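You operate a simulated robot arm through the tools that you are given. There is no shell and no other tool. Be economical: measure what you need, move in short steps, check, and stop when the job is done.

You are at the controls of a simulated two-armed robot. One attempt, no reset.

## Task
Move the cured purple Lucky sign to the green tray marked good.
Fine: cure time dial to off, orange clamp knob back to open, cure hood shut again; the gem stays on; leave the green Breezy sign. Where these are worked on the way, their far stop is far enough and under half their travel is too little: cure hood.

Only the result counts: the job must be done as asked and must still hold three seconds after the hand-in. Knocking over, shifting, dropping, spilling or breaking anything else fails it.

## Robot
Two 7-joint arms with fingered hands on one trunk, on a base that drives. Base frame: it is fixed to the floor where the robot stands at the start and does not move with it; the origin is under the middle of the robot, x ahead of it, y to its left, z up; the surface under the hand at the start is at about z = 884. Readings come in mm, rad, newtons and seconds.
The left shoulder is at the start at [49, 185, 1219], the right one opposite. With the tool pointing down near the work surface each hand reaches from about 100 to 820 mm from the robot's upright axis, wherever it stands, measured 20 degrees to its own side. Places, roughly: cure hood [500, 200, 1000]; cure time dial [500, -200, 900]; inside of the green good tray [500, -600, 900]; orange clamp knob [400, 100, 900]; yellow gem (4x3x2 cm) [500, 200, 900]. Payload 4 kg a hand.
Tool frame (each hand has its own): the origin (TCP) lies between the finger pads and is the grasp point; the fingertips stand 26 mm ahead of it; z points along the fingers, y is the line along which they close. Largest opening 132 mm; the body of the gripper starts 73 mm behind the TCP. The gripper is a hand of 3 fingers: y runs from the thumb to the fingers, the wrist lies at [0, 0, -224] in the tool frame, and closing takes about 1.5 s.
Orientation is that of the tool frame in the base frame, as a unit quaternion [w, x, y, z]. With the fingers straight down and closing along the base's y, the tool's x points along the base's -x, its y along +y and its z along -z.

## Interface
- The arms move only by the tool drive_tool. It takes "left_motion", "right_motion" or both (then of equal length, played together; a hand with none holds still); each is a list that holds one entry, the list of rows, each a list of 6 numbers: the shift along the tool's x, y, z in units of 250 mm (1.0 is 250 mm), then the turn, a rotation vector about the tool's x, y, z in units of 60 degrees (1.0 is 60 degrees). In form: [[[x, y, z, rx, ry, rz], ...]]. A call has 1 to 12 rows; each row is the pose to reach, as a shift and turn from the pose commanded when the call began, along the tool's axes at that moment. "left_fingers" and "right_fingers" are, for a hand that has rows, the finger opening in mm, from 0 to 132, set as the call begins (left out, the last holds). A call with a number of a shift or a turn outside -1 to 1 is refused whole. Each row takes 0.2 s and may step no farther than 50 mm and 0.15 rad from the row before; otherwise, or with a gripper value out of range, the whole call is refused. Where a pose cannot be reached the arm comes as near as it can. A force on the tool above 40 N (or 10 N above the force at the start of the call, whichever is more), or a blocked arm, ends the call early, and 0.2 s more pass. The fingers move at their own pace (about 72 mm/s each) and stop on an object; they squeeze with about 34 N. The grip force told is the motor's: it shows also when the fingers shut on nothing. Time passes only in rows, and 0.2 s behind the last, so rows that repeat a pose let the fingers close. It gives the time, the measured TCP pose, the force on the tool (base axes), the opening and the grip force at its end, in the units of the frame above (readings bear some noise), with the torque about the TCP (base axes, N m) and any sound that the robot's microphone picked up.
- Cameras (640 x 400 px; columns grow to the right, rows downward): "scene" is now at [145.5, -5.8, 1447.9]; the picture's right is [-0.07, -1.00, 0.01], its down [-0.59, 0.04, -0.81] and it looks along [0.80, -0.06, -0.59] (base axes); focal length 262 px, centre (320, 200). "left" rides on the left gripper at [-62, 3, -92] in its tool frame; the picture's right is [-0.05, -1.00, 0.00], its down [0.83, -0.04, -0.56] and it looks along [0.55, -0.03, 0.83] (tool axes); focal length 230 px, centre (320, 200). "right" rides on the right gripper at [61, 3, -92] in its tool frame; the picture's right is [-0.05, 1.00, 0.00], its down [-0.83, -0.04, -0.55] and it looks along [-0.55, -0.03, 0.83] (tool axes); focal length 230 px, centre (320, 200). There is no depth. A picture from a camera that has moved, and an enlarged one, comes with that camera's place and axes in the base frame and with its lens.
- get_image(camera): a new picture of that camera. It takes no simulated time.
- slide_trunk(by): slides the trunk up (or, below 0, down) by that many mm; the arms and the scene camera ride with it, the base frame stays. It gives what a move gives, with no picture.
- base_move(legs): drives the robot by 1 to 6 legs, each [ahead, left, turn to the left] in mm, mm and rad, along the robot's own axes; the way and the turn of a leg run together, so that a leg with both is an arc; at most 1500 mm and 3.142 rad a leg. The arms and the cameras ride along, it lands a little off, and it stops where it bumps. It gives what a move gives.
- set_fingers(finger1, finger2, thumb_bend, hand): sets how far each is bent, from 0 (flat) to 100 (curled in); at 30 the hand is open as for a grip, at 70 the pads meet at the TCP. One left out holds its place. A second passes; each finger stops where it meets its share of the squeeze, and holds until it gets a number again. A gripper value or a shape takes the hand back. It gives what a move gives, with no picture; readings hold the bend of each and the force on the fingers (four entries, about 0 where the hand has none), thumb and palm.
- set_grasp(shape, hand): the hand has 3 fingers and takes this shape, open, in about a second: jaw (thumb against the fingers, like two jaws); tri (thumb and two fingers); tip (a fingertip pinch); poke (one finger out to press); point (the index stretched); flat (the hand flat); cup (the hand cupped); fist (a fist). The gripper value then closes the fingers along that shape, each until it touches; the sizes above hold for jaw. It gives what a move gives, with no picture.
- pan_tilt(pan, tilt): turns the head with the scene camera to pan (to the left, within 1.501 rad either way) and tilt (down, from -0.506 to 1.204), counted from straight ahead of the robot. It gives what a move gives.
- inspect(camera, box): a new picture of the part [left, top, right, bottom] of that camera's present view, enlarged. It takes no simulated time.
- job_done(): hands the job in; it is judged then, once.

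Work in short steps. Places have to be worked out from the pictures, the camera data and where the tool is seen: move nearer, look again, correct. Check each grasp and each placing, and mend what went wrong. You have 120 turns and 100 pictures in all, those below and enlarged ones among them. Open the grippers and draw the arms clear of the work before you hand the job in, unless the task says otherwise; then end with one line.

The tools are called after "Call:" by a JSON object that holds its "name" and its "arguments". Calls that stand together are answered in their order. drive_tool: Moves the arms, as the interface text tells. Its arguments: {"type":"object","properties":{"left_motion":{"type":"array","items":{"type":"array","items":{"type":"array","items":{"type":"number"}}}},"left_fingers":{"type":"number"},"right_motion":{"type":"array","items":{"type":"array","items":{"type":"array","items":{"type":"number"}}}},"right_fingers":{"type":"number"}},"required":[]} The other tools are called the same way: slide_trunk (by) slides the trunk up or down; set_grasp (shape, hand) gives the hand a shape; set_fingers (finger1, finger2, thumb_bend, hand) moves the fingers one by one; base_move (legs) drives the base; pan_tilt (pan, tilt) turns the head that bears the scene camera; get_image (camera) takes a picture; inspect (camera, box) takes an enlarged picture of a part of a camera's view; job_done () hands the job in.

At the start:

```text
t: 0.0
left_tool_pos: [569.7, 181.9, 1222.3]
left_ee_rot: [0.001, -0.001, 1.0, 0.0]
left_contact_force: [0.1, -0.1, -0.3]
left_torque: [0.04, -0.03, -0.03]
left_opening: 131.8
left_finger_force: 0.0
left_shape: jaw
left_bend: [30.0, 30.0, 30.0]
left_finger forces: [0.1, 0.0, 0.1, 0.0, 0.0, 0.1]
right_tool_pos: [510.4, -241.7, 1199.6]
right_ee_rot: [-0.001, 0.0, 1.0, 0.0]
right_contact_force: [0.8, 0.4, 0.0]
right_torque: [-0.02, -0.01, 0.02]
right_opening: 131.9
right_finger_force: 0.1
right_shape: jaw
right_bend: [30.0, 30.0, 30.0]
right_finger forces: [0.1, 0.1, 0.1, 0.1, 0.0, 0.0]
trunk travel left (down, up): [-250.0, 212.0]
robot x, y, heading: [-1.2, -2.5, 0.001]
head pan, tilt: [-0.072, 0.518]
```

scene: 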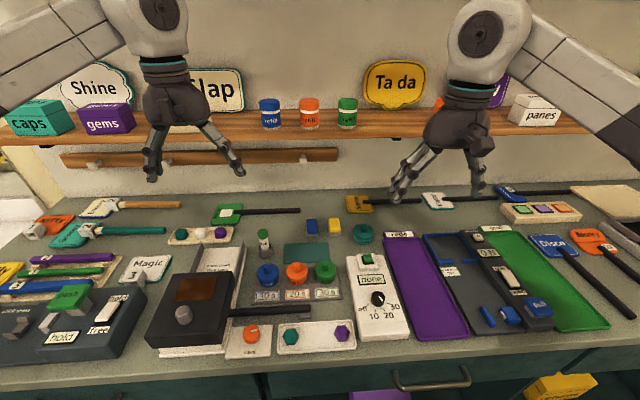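
right: 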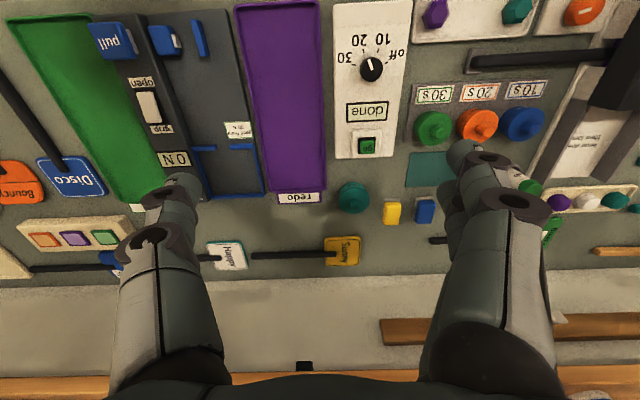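
left: 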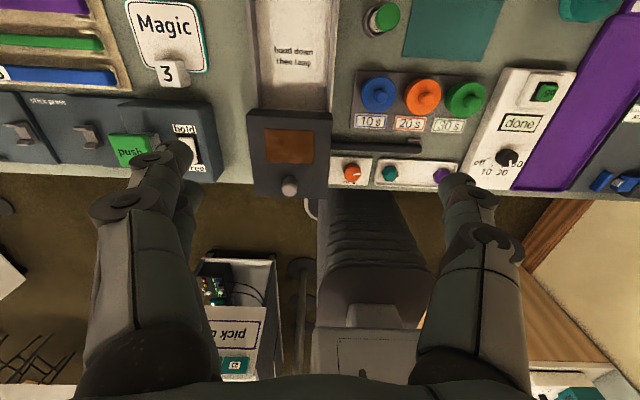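

I'll look closely at the curing station and the trays in the scene camera first.

Call:
{"name": "inspect", "arguments": {"camera": "scene", "box": [130, 210, 390, 370]}}

Call:
{"name": "inspect", "arguments": {"camera": "scene", "box": [330, 170, 640, 370]}}

Call:
{"name": "inspect", "arguments": {"camera": "left", "box": [230, 0, 560, 206]}}

```text
2.46 times, centred on (260, 290) of scene
camera zoom: at [145.5, -5.8, 1447.9], right [-0.07, -1.0, 0.01], down [-0.59, 0.04, -0.81], along [0.8, -0.06, -0.59], focal length 645 px, centre (468, -22)
```

zoom: 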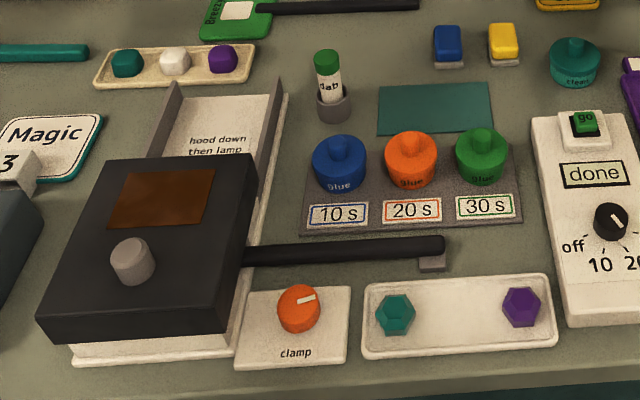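

```text
2.00 times, centred on (485, 270) of scene
camera zoom: at [145.5, -5.8, 1447.9], right [-0.07, -1.0, 0.01], down [-0.59, 0.04, -0.81], along [0.8, -0.06, -0.59], focal length 524 px, centre (-10, 60)
```

zoom: 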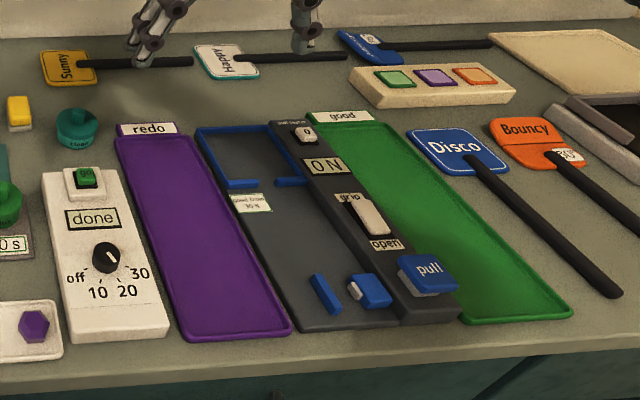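

```text
1.94 times, centred on (395, 103) of left
camera zoom: at [630.9, 186.4, 1313.8], right [0.05, -1.0, 0.0], down [-0.83, -0.04, 0.56], along [-0.55, -0.03, -0.83], focal length 446 px, centre (174, 388)
```

zoom: 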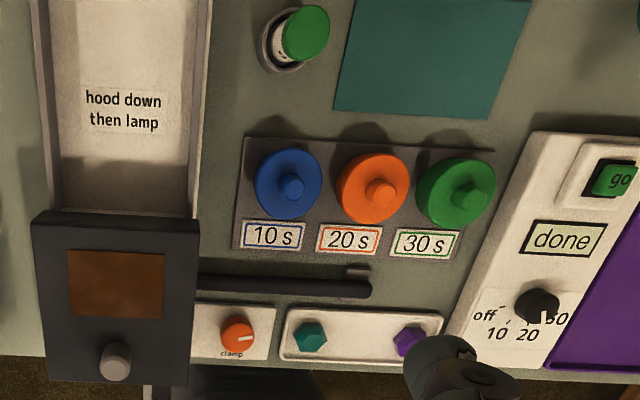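

The sign seems to be under the hood with its black rod sticking out to the right. I'll zoom in on the hood, the clamp knob and the dial.

Call:
{"name": "inspect", "arguments": {"camera": "scene", "box": [140, 235, 250, 365]}}

Call:
{"name": "inspect", "arguments": {"camera": "scene", "box": [215, 310, 345, 365]}}

Call:
{"name": "inspect", "arguments": {"camera": "right", "box": [330, 0, 640, 190]}}

Call:
{"name": "inspect", "arguments": {"camera": "scene", "box": [340, 240, 420, 345]}}

```text
3.08 times, centred on (195, 300) of scene
camera zoom: at [145.5, -5.8, 1447.9], right [-0.07, -1.0, 0.01], down [-0.59, 0.04, -0.81], along [0.8, -0.06, -0.59], focal length 806 px, centre (705, -108)
```

zoom: 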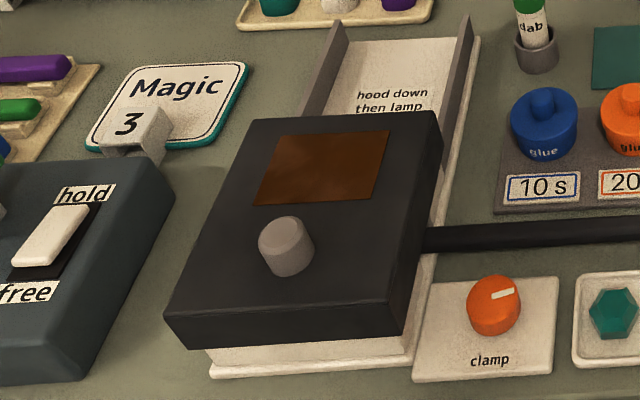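

```text
4.92 times, centred on (280, 338) of scene
camera zoom: at [145.5, -5.8, 1447.9], right [-0.07, -1.0, 0.01], down [-0.59, 0.04, -0.81], along [0.8, -0.06, -0.59], focal length 1290 px, centre (517, -477)
```

zoom: 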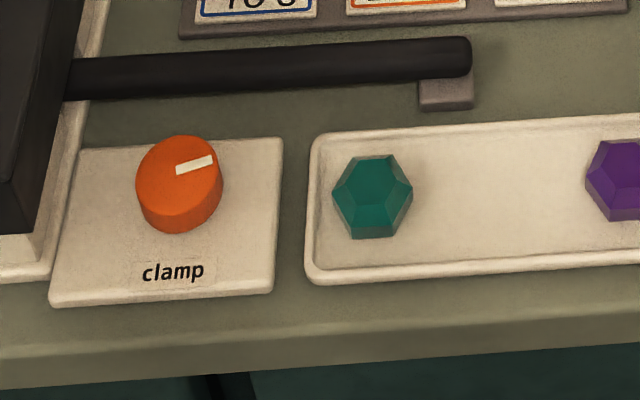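

```text
2.06 times, centred on (485, 95) of right
camera zoom: at [448.5, -236.1, 1292.3], right [0.05, 1.0, 0.0], down [0.83, -0.04, 0.55], along [0.55, -0.03, -0.83], focal length 475 px, centre (-21, 417)
```

zoom: 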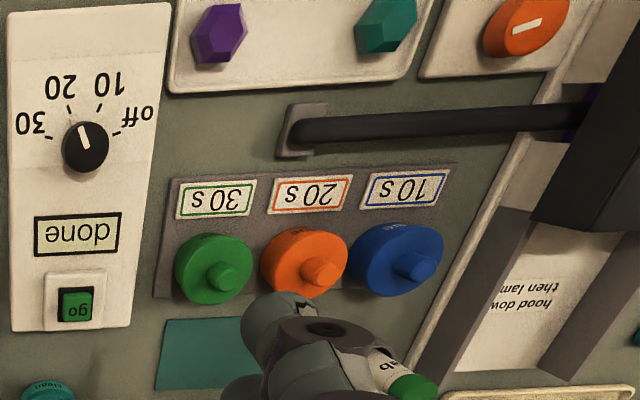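

```text
3.81 times, centred on (380, 292) of scene
camera zoom: at [145.5, -5.8, 1447.9], right [-0.07, -1.0, 0.01], down [-0.59, 0.04, -0.81], along [0.8, -0.06, -0.59], focal length 998 px, centre (91, -152)
```

zoom: 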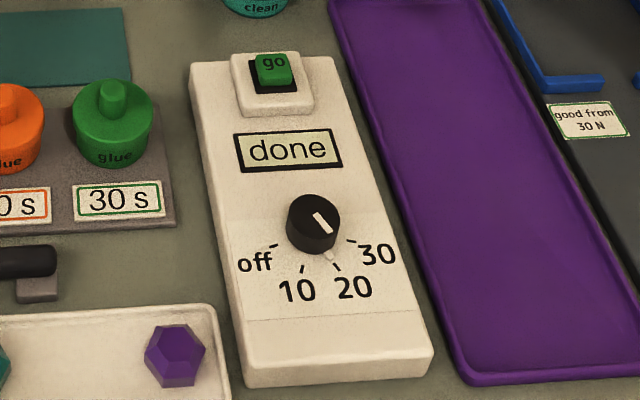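

The dial points at 20, and off lies about 115° clockwise seen from above. I move the right hand above the dial, pre-turned counter-clockwise, and the left hand above the clamp knob to look from close up.

Call:
{"name": "drive_tool", "arguments": {"right_motion": [[[0.019, 0.046, 0.086, 0, 0, -0.136], [0.038, 0.091, 0.171, 0, 0, -0.271], [0.057, 0.137, 0.257, 0, 0, -0.407], [0.075, 0.183, 0.343, 0, 0, -0.543], [0.094, 0.229, 0.429, 0, 0, -0.679], [0.113, 0.274, 0.514, 0, 0, -0.814], [0.132, 0.32, 0.6, 0, 0, -0.95]]], "left_motion": [[[0.083, -0.038, 0.098, 0, 0, 0], [0.167, -0.077, 0.197, 0, 0, 0], [0.25, -0.115, 0.295, 0, 0, 0], [0.334, -0.153, 0.393, 0, 0, 0], [0.417, -0.191, 0.491, 0, 0, 0], [0.5, -0.23, 0.59, 0, 0, 0], [0.584, -0.268, 0.688, 0, 0, 0]]], "right_fingers": 80, "left_fingers": 90}}

Call:
{"name": "get_image", "arguments": {"camera": "right"}}

Call:
{"name": "get_image", "arguments": {"camera": "left"}}

Call:
{"name": "get_image", "arguments": {"camera": "scene"}}

```text
t: 1.6
left_tool_pos: [422.3, 115.8, 1048.9]
left_ee_rot: [-0.001, -0.001, 1.0, -0.001]
left_contact_force: [-0.1, 0.2, 0.5]
left_torque: [-0.05, 0.02, -0.01]
left_opening: 90.7
left_finger_force: 0.1
left_shape: jaw
left_bend: [68.0, 68.0, 65.0]
left_finger forces: [0.0, 0.1, 0.1, 0.0, 0.1, 0.1]
right_tool_pos: [477.9, -159.0, 1049.3]
right_ee_rot: [0.0, -0.479, 0.878, 0.001]
right_contact_force: [0.4, 0.1, -0.8]
right_torque: [0.01, -0.01, 0.06]
right_opening: 80.7
right_finger_force: 0.0
right_shape: jaw
right_bend: [71.0, 71.0, 71.0]
right_finger forces: [0.0, 0.0, 0.1, 0.0, 0.0, 0.0]
trunk travel left (down, up): [-250.0, 212.0]
robot x, y, heading: [-1.2, -0.1, 0.001]
head pan, tilt: [-0.072, 0.518]
```

```text
89 pictures are left
camera right: at [440.9, -208.8, 1142.2], right [-0.81, 0.59, 0.0], down [0.49, 0.67, 0.55], along [0.32, 0.45, -0.83], focal length 230 px, centre (320, 200)
```

right: 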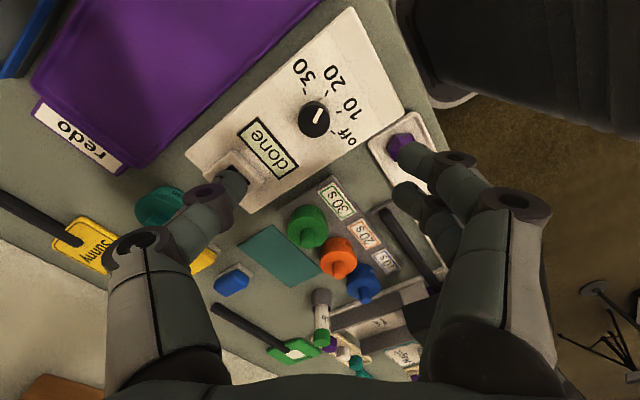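

```text
88 pictures are left
camera left: at [484.5, 120.3, 1142.0], right [0.05, -1.0, 0.0], down [-0.83, -0.04, 0.56], along [-0.55, -0.03, -0.83], focal length 230 px, centre (320, 200)
```

left: 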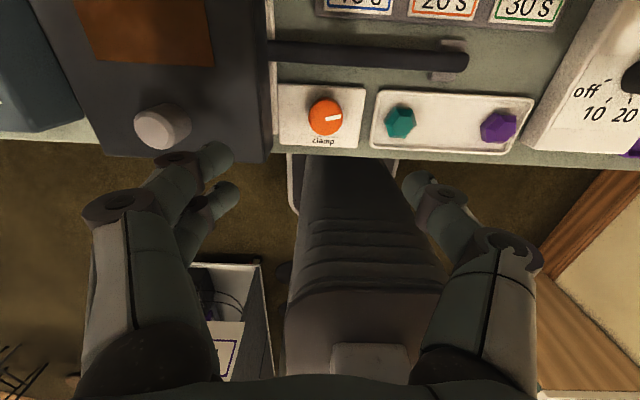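

```text
87 pictures are left
camera scene: at [145.7, -5.6, 1447.9], right [-0.07, -1.0, 0.01], down [-0.59, 0.04, -0.81], along [0.8, -0.06, -0.59], focal length 262 px, centre (320, 200)
```

scene: 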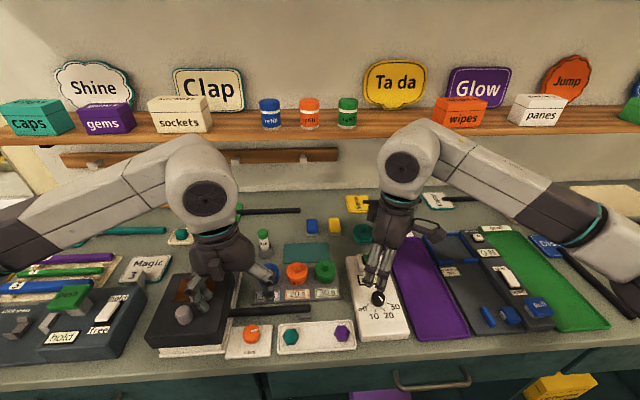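

Triangulating gives the dial at about [478,-165,913], the clamp knob at about [426,113,900] and the hood top at z≈960 with its right edge at y≈162. The right hand goes down over the dial, and the left hand turns 90° so its fingers clear the hood.

Call:
{"name": "drive_tool", "arguments": {"right_motion": [[[0.02, -0.013, 0.1, 0, 0, 0], [0.02, -0.013, 0.2, 0, 0, 0], [0.02, -0.013, 0.3, 0, 0, 0], [0.02, -0.013, 0.36, 0, 0, 0], [0.02, -0.013, 0.4, 0, 0, 0], [0.02, -0.013, 0.42, 0, 0, 0], [0.02, -0.013, 0.43, 0, 0, 0], [0.02, -0.013, 0.44, 0, 0, 0], [0.02, -0.013, 0.45, 0, 0, 0], [0.02, -0.013, 0.456, 0, 0, 0], [0.02, -0.013, 0.456, 0, 0, 0]]], "left_motion": [[[-0.015, -0.011, 0, 0, 0, 0.136], [-0.015, -0.011, 0, 0, 0, 0.273], [-0.015, -0.011, 0, 0, 0, 0.409], [-0.015, -0.011, 0, 0, 0, 0.545], [-0.015, -0.011, 0, 0, 0, 0.682], [-0.015, -0.011, 0, 0, 0, 0.818], [-0.015, -0.011, 0, 0, 0, 0.955], [-0.015, -0.011, 0, 0, 0, 1.0], [-0.015, -0.011, 0, 0, 0, 1.0], [-0.015, -0.011, 0, 0, 0, 1.0], [-0.015, -0.011, 0, 0, 0, 1.0]]]}}

Call:
{"name": "get_image", "arguments": {"camera": "right"}}

Call:
{"name": "get_image", "arguments": {"camera": "left"}}

```text
t: 4.0
left_tool_pos: [427.5, 111.9, 1049.4]
left_ee_rot: [0.0, 0.5, 0.866, 0.0]
left_contact_force: [0.7, 0.1, -0.9]
left_torque: [-0.01, -0.01, 0.02]
left_opening: 90.3
left_finger_force: 0.0
left_shape: jaw
left_bend: [68.0, 68.0, 65.0]
left_finger forces: [0.0, 0.0, 0.0, 0.0, 0.0, 0.1]
right_tool_pos: [476.8, -165.2, 936.0]
right_ee_rot: [0.0, -0.477, 0.879, 0.0]
right_contact_force: [0.2, -1.1, 1.6]
right_torque: [-0.02, -0.1, -0.01]
right_opening: 80.2
right_finger_force: 0.1
right_shape: jaw
right_bend: [71.0, 71.0, 71.0]
right_finger forces: [0.1, 0.0, 0.0, 0.0, 2.2, 0.0]
trunk travel left (down, up): [-250.0, 212.0]
robot x, y, heading: [1.3, 2.3, -0.002]
head pan, tilt: [-0.072, 0.518]
```

```text
86 pictures are left
camera right: at [440.5, -214.4, 1028.3], right [-0.81, 0.59, 0.0], down [0.49, 0.67, 0.56], along [0.33, 0.45, -0.83], focal length 230 px, centre (320, 200)
```

right: 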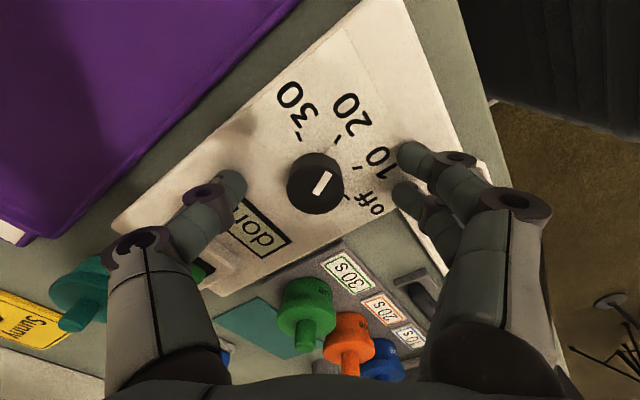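

```text
85 pictures are left
camera left: at [460.0, 61.3, 1141.5], right [-0.84, -0.55, 0.0], down [-0.45, 0.7, 0.56], along [-0.3, 0.47, -0.83], focal length 230 px, centre (320, 200)
```

left: 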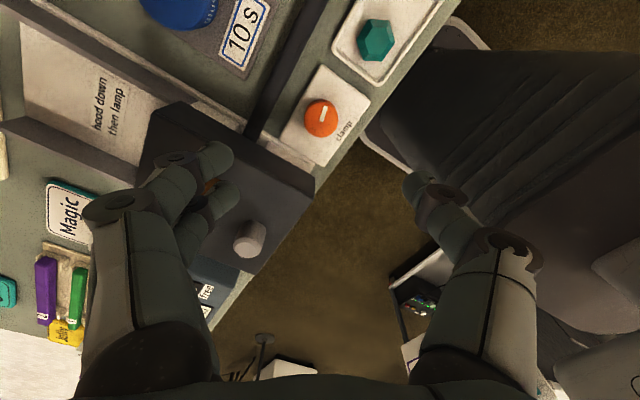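

The dial knob is centred between the fingers, and the thumb barely touches the panel. I rise 3 mm and close on the knob.

Call:
{"name": "drive_tool", "arguments": {"right_motion": [[[-0.006, -0.008, -0.012, 0, 0, 0], [-0.006, -0.008, -0.012, 0, 0, 0], [-0.006, -0.008, -0.012, 0, 0, 0], [-0.006, -0.008, -0.012, 0, 0, 0], [-0.006, -0.008, -0.012, 0, 0, 0], [-0.006, -0.008, -0.012, 0, 0, 0]]], "right_fingers": 15}}

Call:
{"name": "get_image", "arguments": {"camera": "right"}}

```text
t: 5.4
left_tool_pos: [428.7, 112.8, 1048.2]
left_ee_rot: [0.0, 0.5, 0.866, 0.0]
left_contact_force: [0.0, -0.4, -0.7]
left_torque: [0.0, -0.02, -0.02]
left_opening: 90.5
left_finger_force: 0.1
left_shape: jaw
left_bend: [68.0, 68.0, 65.0]
left_finger forces: [0.0, 0.0, 0.1, 0.0, 0.1, 0.1]
right_tool_pos: [481.3, -165.5, 936.8]
right_ee_rot: [0.0, -0.477, 0.879, 0.001]
right_contact_force: [2.7, -2.6, -1.6]
right_torque: [-0.01, -0.08, 0.02]
right_opening: 18.5
right_finger_force: 33.8
right_shape: jaw
right_bend: [72.0, 73.0, 70.0]
right_finger forces: [15.2, 14.4, 0.0, 0.0, 32.5, 0.0]
trunk travel left (down, up): [-250.0, 212.0]
robot x, y, heading: [2.2, 1.1, -0.002]
head pan, tilt: [-0.072, 0.518]
```

```text
84 pictures are left
camera right: at [443.4, -214.8, 1030.5], right [-0.81, 0.59, 0.0], down [0.49, 0.67, 0.55], along [0.33, 0.45, -0.83], focal length 230 px, centre (320, 200)
```

right: 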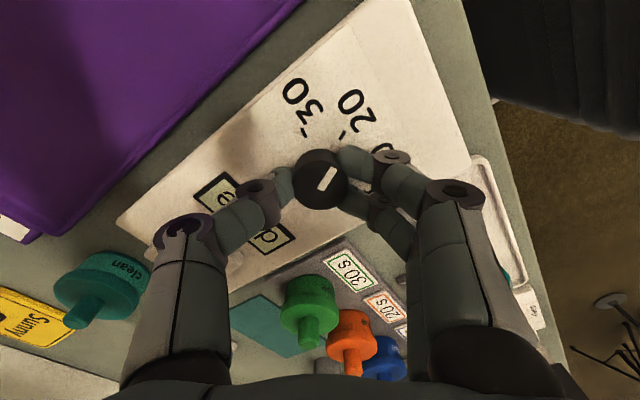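

The knob is gripped at 34 N. I turn it clockwise by 60° and watch the torque.

Call:
{"name": "drive_tool", "arguments": {"right_motion": [[[0, 0, 0, 0, 0, 0.13], [0, 0, 0, 0, 0, 0.26], [0, 0, 0, 0, 0, 0.39], [0, 0, 0, 0, 0, 0.52], [0, 0, 0, 0, 0, 0.65], [0, 0, 0, 0, 0, 0.78], [0, 0, 0, 0, 0, 0.9], [0, 0, 0, 0, 0, 1.0]]]}}

Call:
{"name": "get_image", "arguments": {"camera": "right"}}

```text
t: 7.2
left_tool_pos: [426.8, 111.1, 1049.5]
left_ee_rot: [0.0, 0.499, 0.866, -0.001]
left_contact_force: [0.0, -0.7, 0.4]
left_torque: [-0.01, -0.01, -0.02]
left_opening: 90.4
left_finger_force: 0.0
left_shape: jaw
left_bend: [68.0, 68.0, 65.0]
left_finger forces: [0.1, 0.1, 0.0, 0.1, 0.1, 0.1]
right_tool_pos: [479.6, -166.3, 938.0]
right_ee_rot: [0.0, 0.027, 1.0, 0.0]
right_contact_force: [-0.3, -2.8, -2.7]
right_torque: [-0.1, -0.05, 0.03]
right_opening: 18.4
right_finger_force: 33.6
right_shape: jaw
right_bend: [72.0, 73.0, 70.0]
right_finger forces: [15.4, 15.0, 0.1, 0.1, 32.4, 0.0]
trunk travel left (down, up): [-250.0, 212.0]
robot x, y, heading: [-0.8, 1.9, 0.002]
head pan, tilt: [-0.072, 0.518]
```

```text
83 pictures are left
camera right: at [418.5, -159.2, 1030.5], right [0.11, 0.99, 0.0], down [0.83, -0.09, 0.55], along [0.55, -0.06, -0.83], focal length 230 px, centre (320, 200)
```

right: 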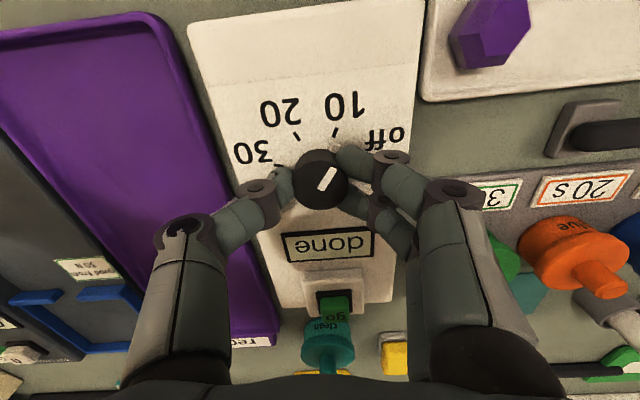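

The pointer is now at about 10. I go on clockwise towards off.

Call:
{"name": "drive_tool", "arguments": {"right_motion": [[[0, 0, 0, 0, 0, 0.13], [0, 0, 0, 0, 0, 0.26], [0, 0, 0, 0, 0, 0.39], [0, 0, 0, 0, 0, 0.52], [0, 0, 0, 0, 0, 0.65], [0, 0, 0, 0, 0, 0.78], [0, 0, 0, 0, 0, 0.9], [0, 0, 0, 0, 0, 1.0]]]}}

Call:
{"name": "get_image", "arguments": {"camera": "right"}}

```text
t: 8.4
left_tool_pos: [424.4, 112.4, 1048.8]
left_ee_rot: [0.0, 0.499, 0.867, 0.001]
left_contact_force: [0.1, -0.3, 0.4]
left_torque: [0.01, 0.07, -0.04]
left_opening: 90.3
left_finger_force: 0.0
left_shape: jaw
left_bend: [68.0, 68.0, 65.0]
left_finger forces: [0.0, 0.0, 0.0, 0.0, 0.0, 0.0]
right_tool_pos: [482.7, -166.9, 936.0]
right_ee_rot: [-0.006, 0.342, 0.94, 0.006]
right_contact_force: [-16.2, -1.3, 17.9]
right_torque: [-0.16, 0.39, 0.01]
right_opening: 20.6
right_finger_force: 33.6
right_shape: jaw
right_bend: [73.0, 73.0, 71.0]
right_finger forces: [21.6, 17.2, 0.1, 0.0, 43.1, 0.0]
right hand out of reach, approached as far as the arm can: row 5, 6
trunk travel left (down, up): [-250.0, 212.0]
robot x, y, heading: [1.2, 1.2, -0.002]
head pan, tilt: [-0.072, 0.518]
stopped in row 6 (right hand): the force on the tool passed its limit at 62 N (the readings are from after the stop); the commanded pose is now the measured one
```

```text
82 pictures are left
camera right: at [436.4, -125.6, 1029.8], right [0.68, 0.73, 0.01], down [0.61, -0.58, 0.54], along [0.4, -0.36, -0.84], focal length 230 px, centre (320, 200)
```

right: 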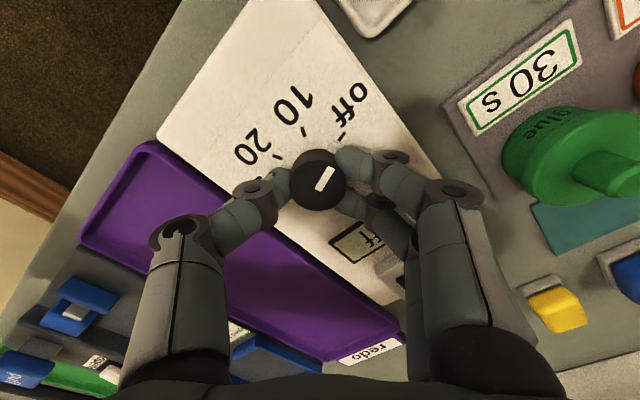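

The display now reads "off" and the pointer lines up with the off tick. I open the fingers, then rise.

Call:
{"name": "drive_tool", "arguments": {"right_motion": [[[0, 0, 0, 0, 0, 0], [0, 0, 0, 0, 0, 0], [0, 0, 0, 0, 0, 0], [0, 0, -0.05, 0, 0, 0], [0, 0, -0.15, 0, 0, 0], [0, 0, -0.3, 0, 0, 0], [0, 0, -0.45, 0, 0, 0]]], "right_fingers": 70}}

Call:
{"name": "inspect", "arguments": {"camera": "right", "box": [160, 0, 480, 200]}}

```text
t: 10.0
left_tool_pos: [426.9, 113.6, 1048.1]
left_ee_rot: [0.0, 0.5, 0.866, 0.0]
left_contact_force: [0.8, -0.5, 0.4]
left_torque: [0.02, 0.0, 0.02]
left_opening: 90.8
left_finger_force: 0.0
left_shape: jaw
left_bend: [68.0, 68.0, 65.0]
left_finger forces: [0.1, 0.1, 0.0, 0.0, 0.0, 0.1]
right_tool_pos: [522.7, -199.8, 1026.3]
right_ee_rot: [-0.006, 0.338, 0.941, 0.008]
right_contact_force: [0.0, -0.4, 0.4]
right_torque: [-0.02, 0.03, -0.01]
right_opening: 69.5
right_finger_force: 0.1
right_shape: jaw
right_bend: [72.0, 72.0, 70.0]
right_finger forces: [0.0, 0.1, 0.0, 0.0, 0.0, 0.0]
right hand out of reach, approached as far as the arm can: row 4, 5, 6, 7
trunk travel left (down, up): [-250.0, 212.0]
robot x, y, heading: [-0.2, -3.3, 0.001]
head pan, tilt: [-0.072, 0.518]
```

```text
2.00 times, centred on (320, 100) of right
camera zoom: at [475.8, -160.0, 1121.1], right [0.68, 0.74, 0.01], down [0.62, -0.57, 0.54], along [0.4, -0.36, -0.84], focal length 460 px, centre (320, 400)
```

zoom: 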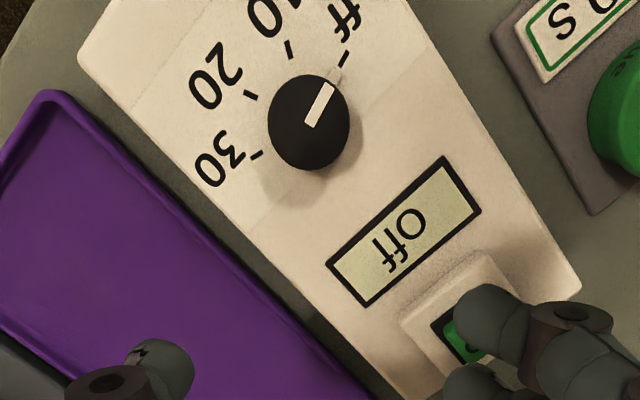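

The dial is off. Now the clamp: the left hand goes down to z≈960 at 30° yaw with a narrower opening to keep clear of the hood and the rod, while the right hand rises and turns back.

Call:
{"name": "drive_tool", "arguments": {"left_motion": [[[0, 0, 0.06, 0, 0, -0.1], [0, 0, 0.13, 0, 0, -0.2], [0, 0, 0.2, 0, 0, -0.3], [0, 0, 0.27, 0, 0, -0.4], [0, 0, 0.352, 0, 0, -0.5]]], "right_motion": [[[0, 0, -0.1, 0, 0, -0.13], [0, 0, -0.15, 0, 0, -0.26], [0, 0, -0.2, 0, 0, -0.39], [0, 0, -0.25, 0, 0, -0.52], [0, 0, -0.3, 0, 0, -0.66]]], "left_fingers": 64}}

Call:
{"name": "get_image", "arguments": {"camera": "left"}}

Call:
{"name": "get_image", "arguments": {"camera": "scene"}}

```text
t: 11.2
left_tool_pos: [429.2, 107.2, 973.7]
left_ee_rot: [0.009, 0.269, 0.963, -0.004]
left_contact_force: [-0.8, -5.7, 16.3]
left_torque: [0.84, -0.24, -0.06]
left_opening: 63.4
left_finger_force: 0.0
left_shape: jaw
left_bend: [73.0, 74.0, 70.0]
left_finger forces: [0.0, 16.7, 0.1, 0.0, 0.0, 0.0]
right_tool_pos: [520.8, -202.9, 1101.3]
right_ee_rot: [-0.003, 0.017, 1.0, 0.009]
right_contact_force: [-0.8, 1.0, -0.8]
right_torque: [-0.02, 0.0, -0.01]
right_opening: 69.6
right_finger_force: 0.1
right_shape: jaw
right_bend: [72.0, 72.0, 70.0]
right_finger forces: [0.1, 0.1, 0.0, 0.0, 0.1, 0.0]
trunk travel left (down, up): [-250.0, 212.0]
robot x, y, heading: [-0.4, -1.1, -0.002]
head pan, tilt: [-0.072, 0.518]
stopped in row 5 (left hand): the force on the tool passed its limit at 52 N (the readings are from after the stop); the commanded pose is now the measured one
```

```text
80 pictures are left
camera left: at [481.3, 80.4, 1067.1], right [-0.47, -0.88, 0.0], down [-0.74, 0.4, 0.54], along [-0.48, 0.25, -0.84], focal length 230 px, centre (320, 200)
```

left: 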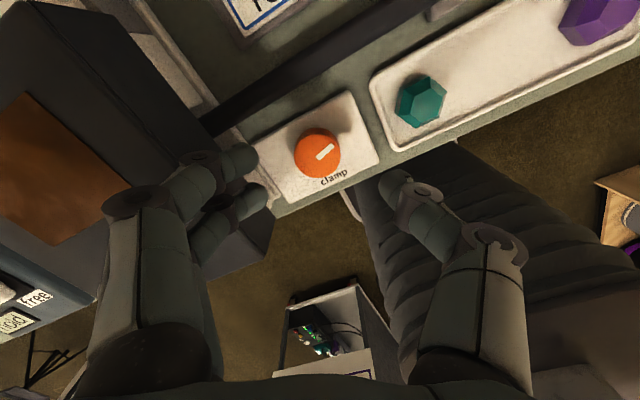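

```text
79 pictures are left
camera scene: at [143.8, -7.7, 1448.2], right [-0.07, -1.0, 0.01], down [-0.59, 0.04, -0.81], along [0.8, -0.06, -0.59], focal length 262 px, centre (320, 200)
```

scene: 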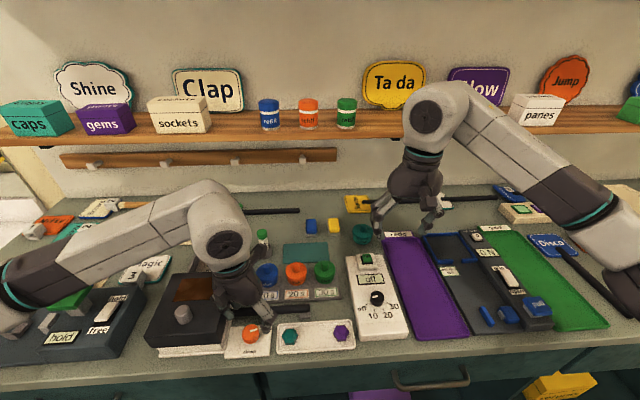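

A finger touched the hood's top edge, so I'll open the hood first. It looks like a slider on rails running back to x≈687, with its grey knob at about [431,231,978]. The left hand lifts and moves above that knob.

Call:
{"name": "drive_tool", "arguments": {"left_motion": [[[0, 0, -0.12, 0, 0, 0], [0, 0, -0.24, 0, 0, 0], [0, 0, -0.344, 0, 0, 0], [0.062, 0.107, -0.344, 0, 0, -0.13], [0.125, 0.214, -0.344, 0, 0, -0.26], [0.187, 0.321, -0.344, 0, 0, -0.39], [0.25, 0.428, -0.344, 0, 0, -0.52], [0.25, 0.428, -0.344, 0, 0, -0.52]]], "left_fingers": 80}}

Call:
{"name": "get_image", "arguments": {"camera": "left"}}

```text
t: 13.1
left_tool_pos: [431.4, 233.3, 1056.5]
left_ee_rot: [0.005, -0.001, 1.0, -0.004]
left_contact_force: [-0.2, -0.4, 0.0]
left_torque: [0.01, 0.0, 0.03]
left_opening: 79.4
left_finger_force: 0.0
left_shape: jaw
left_bend: [71.0, 71.0, 71.0]
left_finger forces: [0.0, 0.1, 0.1, 0.1, 0.0, 0.0]
right_tool_pos: [523.1, -202.9, 1098.6]
right_ee_rot: [-0.003, 0.016, 1.0, 0.009]
right_contact_force: [-0.2, 0.7, 0.2]
right_torque: [-0.01, -0.02, 0.01]
right_opening: 69.6
right_finger_force: 0.0
right_shape: jaw
right_bend: [72.0, 72.0, 70.0]
right_finger forces: [0.1, 0.0, 0.1, 0.1, 0.1, 0.1]
trunk travel left (down, up): [-250.0, 212.0]
robot x, y, heading: [1.6, 2.9, 0.002]
head pan, tilt: [-0.072, 0.518]
```

```text
78 pictures are left
camera left: at [491.4, 239.2, 1149.9], right [0.06, -1.0, 0.01], down [-0.84, -0.04, 0.55], along [-0.55, -0.04, -0.84], focal length 230 px, centre (320, 200)
```

left: 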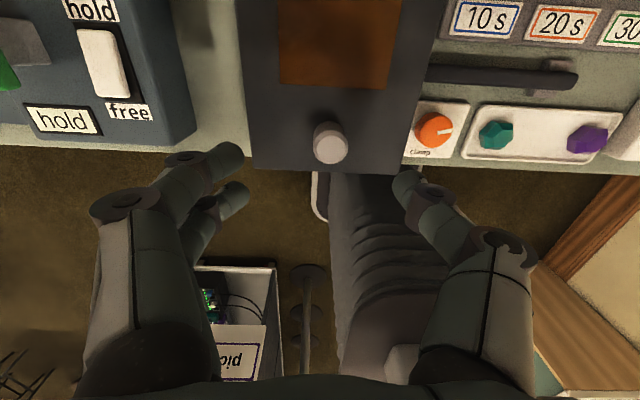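

The knob is at about [433,227,982]. I go down to TCP z≈990 and close on it.

Call:
{"name": "drive_tool", "arguments": {"left_motion": [[[-0.008, -0.026, 0.1, 0, 0, 0], [-0.008, -0.026, 0.18, 0, 0, 0], [-0.008, -0.026, 0.26, 0, 0, 0], [-0.008, -0.026, 0.264, 0, 0, 0]]]}}

Call:
{"name": "drive_tool", "arguments": {"left_motion": [[[0, 0, 0, 0, 0, 0], [0, 0, 0, 0, 0, 0], [0, 0, 0, 0, 0, 0], [0, 0, 0, 0, 0, 0], [0, 0, 0, 0, 0, 0], [0, 0, 0, 0, 0, 0]]], "left_fingers": 15}}

Call:
{"name": "get_image", "arguments": {"camera": "left"}}

```text
t: 14.1
left_tool_pos: [432.7, 226.1, 993.2]
left_ee_rot: [0.008, -0.001, 1.0, -0.004]
left_contact_force: [-0.4, -0.4, 25.9]
left_torque: [1.3, 0.14, -0.02]
left_opening: 79.2
left_finger_force: 0.1
left_shape: jaw
left_bend: [72.0, 72.0, 71.0]
left_finger forces: [11.1, 15.0, 0.0, 0.0, 0.1, 0.0]
right_tool_pos: [520.5, -202.8, 1100.1]
right_ee_rot: [-0.002, 0.015, 1.0, 0.009]
right_contact_force: [0.2, -1.2, -0.2]
right_torque: [0.0, -0.01, 0.01]
right_opening: 69.5
right_finger_force: 0.1
right_shape: jaw
right_bend: [72.0, 72.0, 70.0]
right_finger forces: [0.1, 0.0, 0.1, 0.0, 0.0, 0.0]
trunk travel left (down, up): [-250.0, 212.0]
robot x, y, heading: [0.7, -5.9, 0.002]
head pan, tilt: [-0.072, 0.518]
```

```text
t: 15.2
left_tool_pos: [433.9, 217.4, 992.6]
left_ee_rot: [0.01, 0.006, 1.0, -0.013]
left_contact_force: [-2.4, -21.8, 16.1]
left_torque: [-0.59, 0.06, 0.08]
left_opening: 16.5
left_finger_force: 33.9
left_shape: jaw
left_bend: [75.0, 75.0, 69.0]
left_finger forces: [10.7, 13.9, 0.1, 0.1, 62.7, 0.0]
right_tool_pos: [521.8, -204.3, 1100.1]
right_ee_rot: [-0.003, 0.017, 1.0, 0.009]
right_contact_force: [0.4, 0.7, 0.1]
right_torque: [-0.03, -0.01, 0.01]
right_opening: 69.5
right_finger_force: 0.0
right_shape: jaw
right_bend: [72.0, 72.0, 70.0]
right_finger forces: [0.0, 0.1, 0.1, 0.1, 0.0, 0.1]
trunk travel left (down, up): [-250.0, 212.0]
robot x, y, heading: [1.5, -0.5, -0.008]
head pan, tilt: [-0.072, 0.518]
stopped in row 5 (left hand): the force on the tool passed its limit at 42 N (the readings are from after the stop); the commanded pose is now the measured one
```

```text
77 pictures are left
camera left: at [493.1, 224.0, 1086.8], right [0.04, -1.0, 0.03], down [-0.84, -0.02, 0.54], along [-0.54, -0.05, -0.84], focal length 230 px, centre (320, 200)
```

left: 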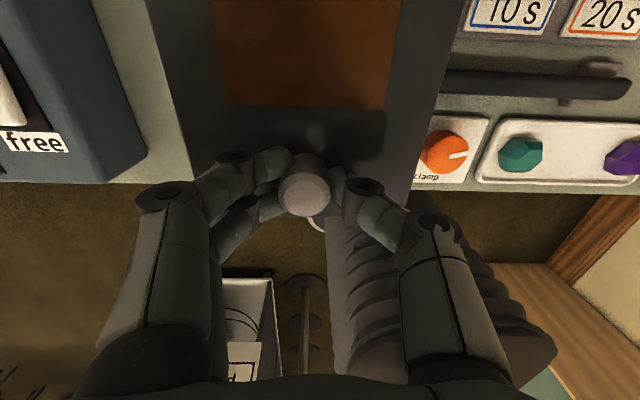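

The knob is gripped. I try pushing it back along +x, lifting 3 mm to ease the downward press.

Call:
{"name": "drive_tool", "arguments": {"left_motion": [[[0, 0.01, -0.01, 0, 0, 0], [-0.04, 0.02, -0.014, 0, 0, 0], [-0.08, 0.02, -0.014, 0, 0, 0], [-0.12, 0.02, -0.014, 0, 0, 0]]]}}

Call:
{"name": "get_image", "arguments": {"camera": "scene"}}

```text
t: 16.2
left_tool_pos: [463.7, 222.4, 993.9]
left_ee_rot: [0.007, 0.003, 1.0, -0.01]
left_contact_force: [-0.8, -34.0, -4.9]
left_torque: [-0.92, 0.02, 0.01]
left_opening: 12.6
left_finger_force: 34.0
left_shape: jaw
left_bend: [75.0, 75.0, 66.0]
left_finger forces: [7.7, 9.3, 0.0, 0.1, 51.8, 0.1]
right_tool_pos: [523.2, -207.7, 1098.0]
right_ee_rot: [-0.003, 0.018, 1.0, 0.011]
right_contact_force: [-0.5, 0.3, 0.2]
right_torque: [0.03, -0.01, 0.0]
right_opening: 69.6
right_finger_force: 0.0
right_shape: jaw
right_bend: [72.0, 72.0, 70.0]
right_finger forces: [0.1, 0.0, 0.0, 0.0, 0.0, 0.0]
trunk travel left (down, up): [-250.0, 212.0]
robot x, y, heading: [-3.6, -0.3, 0.0]
head pan, tilt: [-0.072, 0.518]
```

```text
76 pictures are left
camera scene: at [146.4, -12.4, 1447.7], right [-0.07, -1.0, 0.0], down [-0.59, 0.04, -0.81], along [0.8, -0.06, -0.59], focal length 262 px, centre (320, 200)
```

scene: 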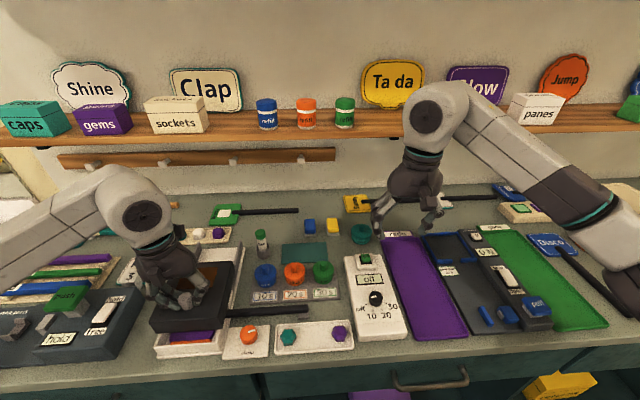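

The hood slides and purple shows beneath it. I ease the sideways load and keep pushing back.

Call:
{"name": "drive_tool", "arguments": {"left_motion": [[[-0.02, -0.03, 0, 0, 0, 0], [-0.1, -0.03, 0, 0, 0, 0], [-0.2, -0.03, 0, 0, 0, 0], [-0.3, -0.03, 0, 0, 0, 0], [-0.4, -0.03, 0, 0, 0, 0], [-0.46, -0.03, 0, 0, 0, 0], [-0.5, -0.03, 0, 0, 0, 0]]]}}

Call:
{"name": "get_image", "arguments": {"camera": "scene"}}

```text
t: 17.8
left_tool_pos: [592.7, 223.6, 994.2]
left_ee_rot: [0.008, -0.001, 1.0, -0.008]
left_contact_force: [0.2, -0.7, -0.7]
left_torque: [-0.01, 0.04, 0.01]
left_opening: 7.7
left_finger_force: 33.8
left_shape: jaw
left_bend: [78.0, 77.0, 74.0]
left_finger forces: [0.1, 0.1, 0.0, 0.0, 0.0, 0.0]
right_tool_pos: [525.9, -202.0, 1098.9]
right_ee_rot: [-0.004, 0.017, 1.0, 0.007]
right_contact_force: [0.1, 0.0, -0.4]
right_torque: [0.02, 0.01, 0.02]
right_opening: 69.6
right_finger_force: 0.0
right_shape: jaw
right_bend: [72.0, 72.0, 70.0]
right_finger forces: [0.0, 0.0, 0.0, 0.1, 0.0, 0.1]
trunk travel left (down, up): [-250.0, 212.0]
robot x, y, heading: [3.4, 0.8, -0.005]
head pan, tilt: [-0.072, 0.518]
```

```text
75 pictures are left
camera scene: at [150.5, -5.7, 1447.5], right [-0.07, -1.0, 0.01], down [-0.59, 0.04, -0.8], along [0.8, -0.06, -0.59], focal length 262 px, centre (320, 200)
```

scene: 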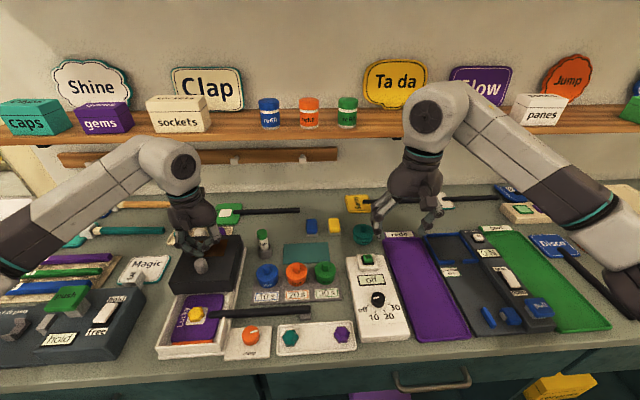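

The fingers slipped off the knob, but the hood is mostly open and the purple Lucky sign with its yellow gem can be seen. I look closer.

Call:
{"name": "inspect", "arguments": {"camera": "scene", "box": [140, 210, 360, 365]}}

Call:
{"name": "get_image", "arguments": {"camera": "left"}}

```text
2.58 times, centred on (250, 288) of scene
camera zoom: at [150.5, -5.7, 1447.5], right [-0.07, -1.0, 0.01], down [-0.59, 0.04, -0.8], along [0.8, -0.06, -0.59], focal length 676 px, centre (501, -26)
```

zoom: 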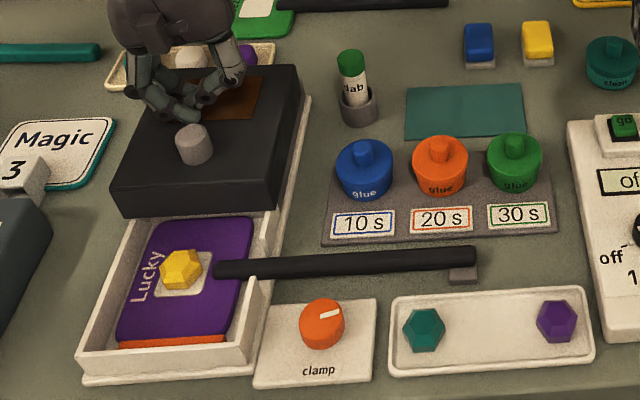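

```text
73 pictures are left
camera left: at [652.8, 229.2, 1088.2], right [0.05, -1.0, 0.02], down [-0.84, -0.04, 0.54], along [-0.54, -0.04, -0.84], focal length 230 px, centre (320, 200)
```

left: 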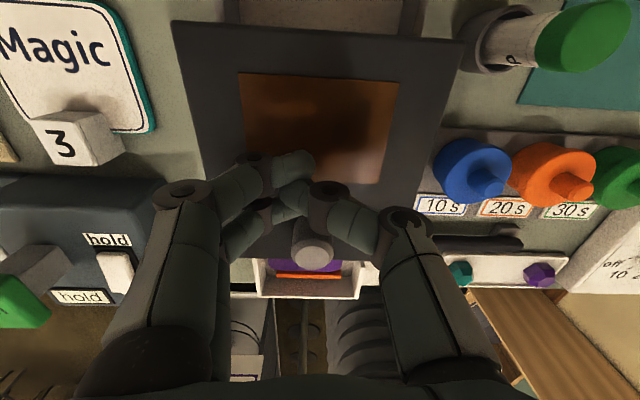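

The hood has moved about 120 mm. To reach the far stop, I take the closed hand back in front of the knob and push further.

Call:
{"name": "drive_tool", "arguments": {"left_motion": [[[0, 0, -0.18, 0, 0, 0], [0.14, 0.02, -0.18, 0, 0, 0], [0.28, 0.03, -0.18, 0, 0, 0], [0.41, 0.03, -0.18, 0, 0, 0], [0.41, 0.03, -0.09, 0, 0, 0], [0.41, 0.03, 0, 0, 0, 0]]], "left_fingers": 0}}

Call:
{"name": "drive_tool", "arguments": {"left_motion": [[[-0.06, 0, 0, 0, 0, 0], [-0.12, 0, 0, 0, 0, 0], [-0.16, 0, 0, 0, 0, 0], [-0.2, 0, 0, 0, 0, 0], [-0.24, 0, 0, 0, 0, 0], [-0.28, 0, 0, 0, 0, 0]]]}}

Call:
{"name": "inspect", "arguments": {"camera": "scene", "box": [140, 210, 360, 365]}}

```text
t: 19.2
left_tool_pos: [485.0, 226.7, 994.2]
left_ee_rot: [0.007, 0.002, 1.0, -0.009]
left_contact_force: [-0.2, 0.2, 0.3]
left_torque: [-0.02, 0.0, 0.01]
left_opening: 7.4
left_finger_force: 33.9
left_shape: jaw
left_bend: [78.0, 77.0, 74.0]
left_finger forces: [0.0, 0.0, 0.1, 0.0, 0.0, 0.1]
right_tool_pos: [522.3, -203.2, 1100.4]
right_ee_rot: [-0.002, 0.017, 1.0, 0.009]
right_contact_force: [0.0, 0.4, 0.2]
right_torque: [0.02, 0.0, 0.01]
right_opening: 69.4
right_finger_force: 0.0
right_shape: jaw
right_bend: [72.0, 72.0, 70.0]
right_finger forces: [0.0, 0.1, 0.0, 0.1, 0.0, 0.1]
trunk travel left (down, up): [-250.0, 212.0]
robot x, y, heading: [-6.0, -1.2, 0.002]
head pan, tilt: [-0.072, 0.518]
```

```text
t: 20.6
left_tool_pos: [554.0, 230.6, 997.8]
left_ee_rot: [0.007, 0.001, 1.0, -0.009]
left_contact_force: [-11.1, 9.1, 4.7]
left_torque: [0.08, 0.11, 0.17]
left_opening: 7.5
left_finger_force: 33.8
left_shape: jaw
left_bend: [78.0, 77.0, 74.0]
left_finger forces: [14.1, 0.0, 0.0, 0.0, 22.4, 0.1]
right_tool_pos: [521.4, -201.1, 1101.8]
right_ee_rot: [-0.003, 0.017, 1.0, 0.008]
right_contact_force: [0.4, -0.5, 1.2]
right_torque: [0.0, 0.02, -0.01]
right_opening: 69.5
right_finger_force: 0.1
right_shape: jaw
right_bend: [72.0, 72.0, 70.0]
right_finger forces: [0.0, 0.0, 0.1, 0.0, 0.0, 0.0]
trunk travel left (down, up): [-250.0, 212.0]
robot x, y, heading: [-1.1, 1.0, -0.006]
head pan, tilt: [-0.072, 0.518]
```

```text
2.58 times, centred on (250, 288) of scene
camera zoom: at [143.4, -5.1, 1448.3], right [-0.07, -1.0, 0.01], down [-0.59, 0.04, -0.81], along [0.8, -0.06, -0.59], focal length 676 px, centre (501, -26)
```

zoom: 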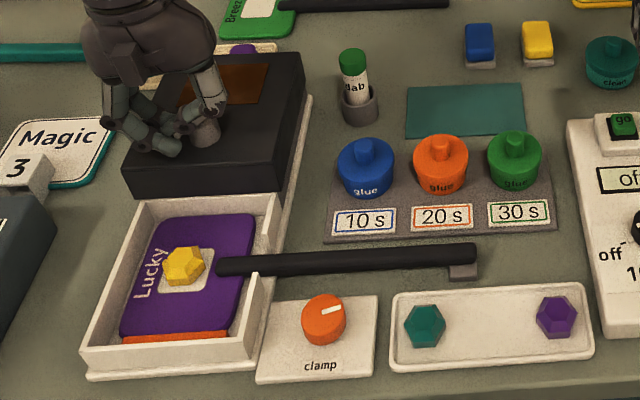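

The hood is open at its far end and the sign lies free apart from the orange clamp bar at its front edge. I retract the left hand to the left and bring the right hand, which has turning room counter-clockwise, over the clamp knob.

Call:
{"name": "drive_tool", "arguments": {"left_motion": [[[0.03, 0, -0.08, 0, 0, 0], [0.05, 0.05, -0.2, 0, 0, 0], [0.05, 0.2, -0.32, 0, 0, 0], [0.05, 0.35, -0.4, 0, 0, 0], [0.1, 0.4, -0.5, 0, 0, 0], [0.1, 0.45, -0.5, 0, 0, 0], [0.1, 0.5, -0.5, 0, 0, 0], [0.1, 0.5, -0.5, 0, 0, 0]]], "right_motion": [[[0.03, 0.1, 0, 0, 0, -0.12], [0.06, 0.2, 0, 0, 0, -0.25], [0.09, 0.3, 0, 0, 0, -0.37], [0.12, 0.4, 0, 0, 0, -0.5], [0.15, 0.5, 0, 0, 0, -0.62], [0.18, 0.6, 0, 0, 0, -0.75], [0.21, 0.7, 0, 0, 0, -0.87], [0.24, 0.8, 0, 0, 0, -1.0]]], "left_fingers": 60, "right_fingers": 54}}

```text
t: 22.4
left_tool_pos: [529.4, 354.7, 1119.7]
left_ee_rot: [0.007, 0.001, 1.0, -0.01]
left_contact_force: [-1.3, -0.3, -0.3]
left_torque: [0.0, -0.01, -0.01]
left_opening: 59.8
left_finger_force: 0.1
left_shape: jaw
left_bend: [73.0, 73.0, 70.0]
left_finger forces: [0.0, 0.0, 0.0, 0.1, 0.1, 0.1]
right_tool_pos: [468.5, -1.5, 1102.9]
right_ee_rot: [0.002, -0.487, 0.873, 0.008]
right_contact_force: [1.4, 0.1, 0.0]
right_torque: [-0.03, 0.0, 0.0]
right_opening: 54.7
right_finger_force: 0.1
right_shape: jaw
right_bend: [73.0, 73.0, 70.0]
right_finger forces: [0.1, 0.0, 0.0, 0.0, 0.0, 0.0]
trunk travel left (down, up): [-250.0, 212.0]
robot x, y, heading: [-0.2, -5.1, -0.0]
head pan, tilt: [-0.072, 0.518]
```

Next the right hand goes to above the knob at 90° yaw.

Call:
{"name": "drive_tool", "arguments": {"right_motion": [[[-0.073, 0.097, 0.05, 0, 0, -0.13], [-0.146, 0.194, 0.1, 0, 0, -0.26], [-0.22, 0.29, 0.17, 0, 0, -0.39], [-0.292, 0.387, 0.22, 0, 0, -0.53], [-0.292, 0.387, 0.28, 0, 0, -0.53]]]}}

Call:
{"name": "get_image", "arguments": {"camera": "right"}}

```text
t: 23.6
left_tool_pos: [531.4, 353.1, 1119.2]
left_ee_rot: [0.006, 0.002, 1.0, -0.01]
left_contact_force: [0.6, -0.5, 0.4]
left_torque: [0.02, 0.0, -0.01]
left_opening: 59.7
left_finger_force: 0.1
left_shape: jaw
left_bend: [73.0, 73.0, 70.0]
left_finger forces: [0.1, 0.0, 0.0, 0.0, 0.0, 0.0]
right_tool_pos: [426.3, 112.7, 1032.9]
right_ee_rot: [0.004, -0.706, 0.708, 0.008]
right_contact_force: [-0.2, 0.8, 0.2]
right_torque: [0.06, 0.01, -0.01]
right_opening: 54.3
right_finger_force: 0.1
right_shape: jaw
right_bend: [73.0, 73.0, 70.0]
right_finger forces: [0.1, 0.0, 0.0, 0.0, 0.0, 0.1]
trunk travel left (down, up): [-250.0, 212.0]
robot x, y, heading: [-0.2, 2.3, -0.004]
head pan, tilt: [-0.072, 0.518]
```

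```text
71 pictures are left
camera right: at [422.0, 50.2, 1126.2], right [-1.0, 0.05, 0.01], down [0.05, 0.82, 0.57], along [0.02, 0.57, -0.82], focal length 230 px, centre (320, 200)
```

right: 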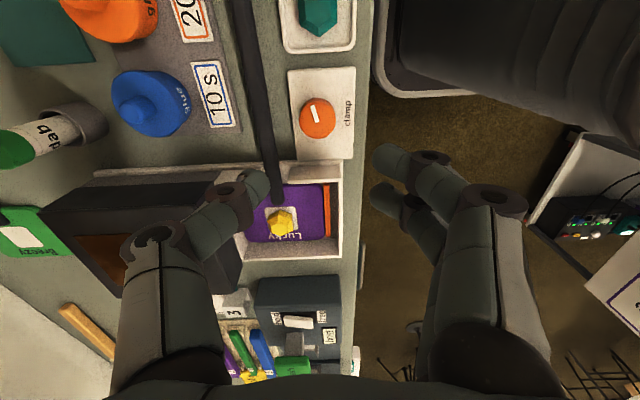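

I zoom in to see the pointer's direction on the clamp knob.

Call:
{"name": "inspect", "arguments": {"camera": "right", "box": [230, 60, 390, 260]}}

```text
2.00 times, centred on (310, 160) of right
camera zoom: at [422.0, 50.2, 1126.2], right [-1.0, 0.05, 0.01], down [0.05, 0.82, 0.57], along [0.02, 0.57, -0.82], focal length 460 px, centre (340, 280)
```

zoom: 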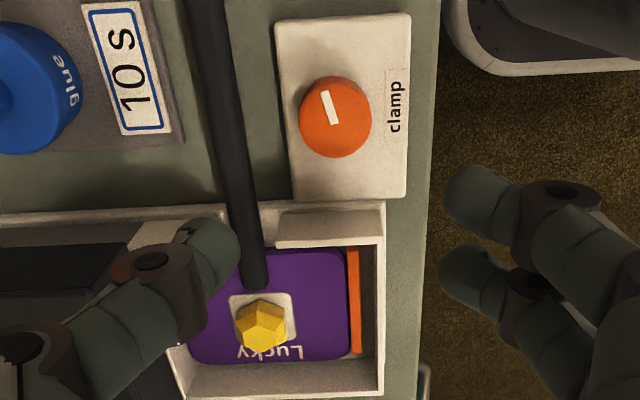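

The pointer points to -y, slightly toward +x. I go down around the knob at about [424,110], keeping the thumb clear of the rod.

Call:
{"name": "drive_tool", "arguments": {"right_motion": [[[0.012, 0.014, 0.15, 0, 0, 0], [0.012, 0.014, 0.28, 0, 0, 0], [0.012, 0.014, 0.36, 0, 0, 0], [0.012, 0.014, 0.4, 0, 0, 0], [0.012, 0.014, 0.43, 0, 0, 0], [0.012, 0.014, 0.45, 0, 0, 0]]]}}

Call:
{"name": "get_image", "arguments": {"camera": "right"}}

```text
t: 25.0
left_tool_pos: [531.3, 354.2, 1118.8]
left_ee_rot: [0.007, 0.002, 1.0, -0.008]
left_contact_force: [-0.1, -0.5, 1.2]
left_torque: [-0.01, 0.0, 0.03]
left_opening: 59.4
left_finger_force: 0.0
left_shape: jaw
left_bend: [73.0, 73.0, 70.0]
left_finger forces: [0.0, 0.0, 0.0, 0.0, 0.1, 0.1]
right_tool_pos: [421.9, 110.2, 924.7]
right_ee_rot: [0.004, -0.706, 0.708, 0.009]
right_contact_force: [0.3, -0.1, -1.2]
right_torque: [-0.02, -0.01, 0.02]
right_opening: 54.7
right_finger_force: 0.0
right_shape: jaw
right_bend: [73.0, 73.0, 70.0]
right_finger forces: [0.1, 0.0, 0.1, 0.0, 0.1, 0.1]
trunk travel left (down, up): [-250.0, 212.0]
robot x, y, heading: [0.5, -3.6, -0.001]
head pan, tilt: [-0.072, 0.518]
```

```text
69 pictures are left
camera right: at [417.5, 48.6, 1015.9], right [-1.0, 0.05, 0.01], down [0.05, 0.82, 0.57], along [0.03, 0.57, -0.82], focal length 230 px, centre (320, 200)
```

right: 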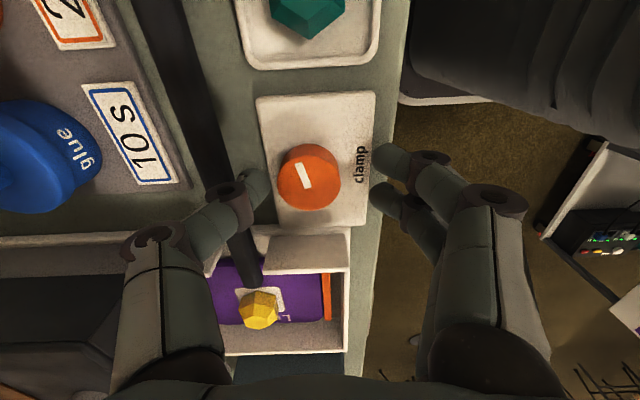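

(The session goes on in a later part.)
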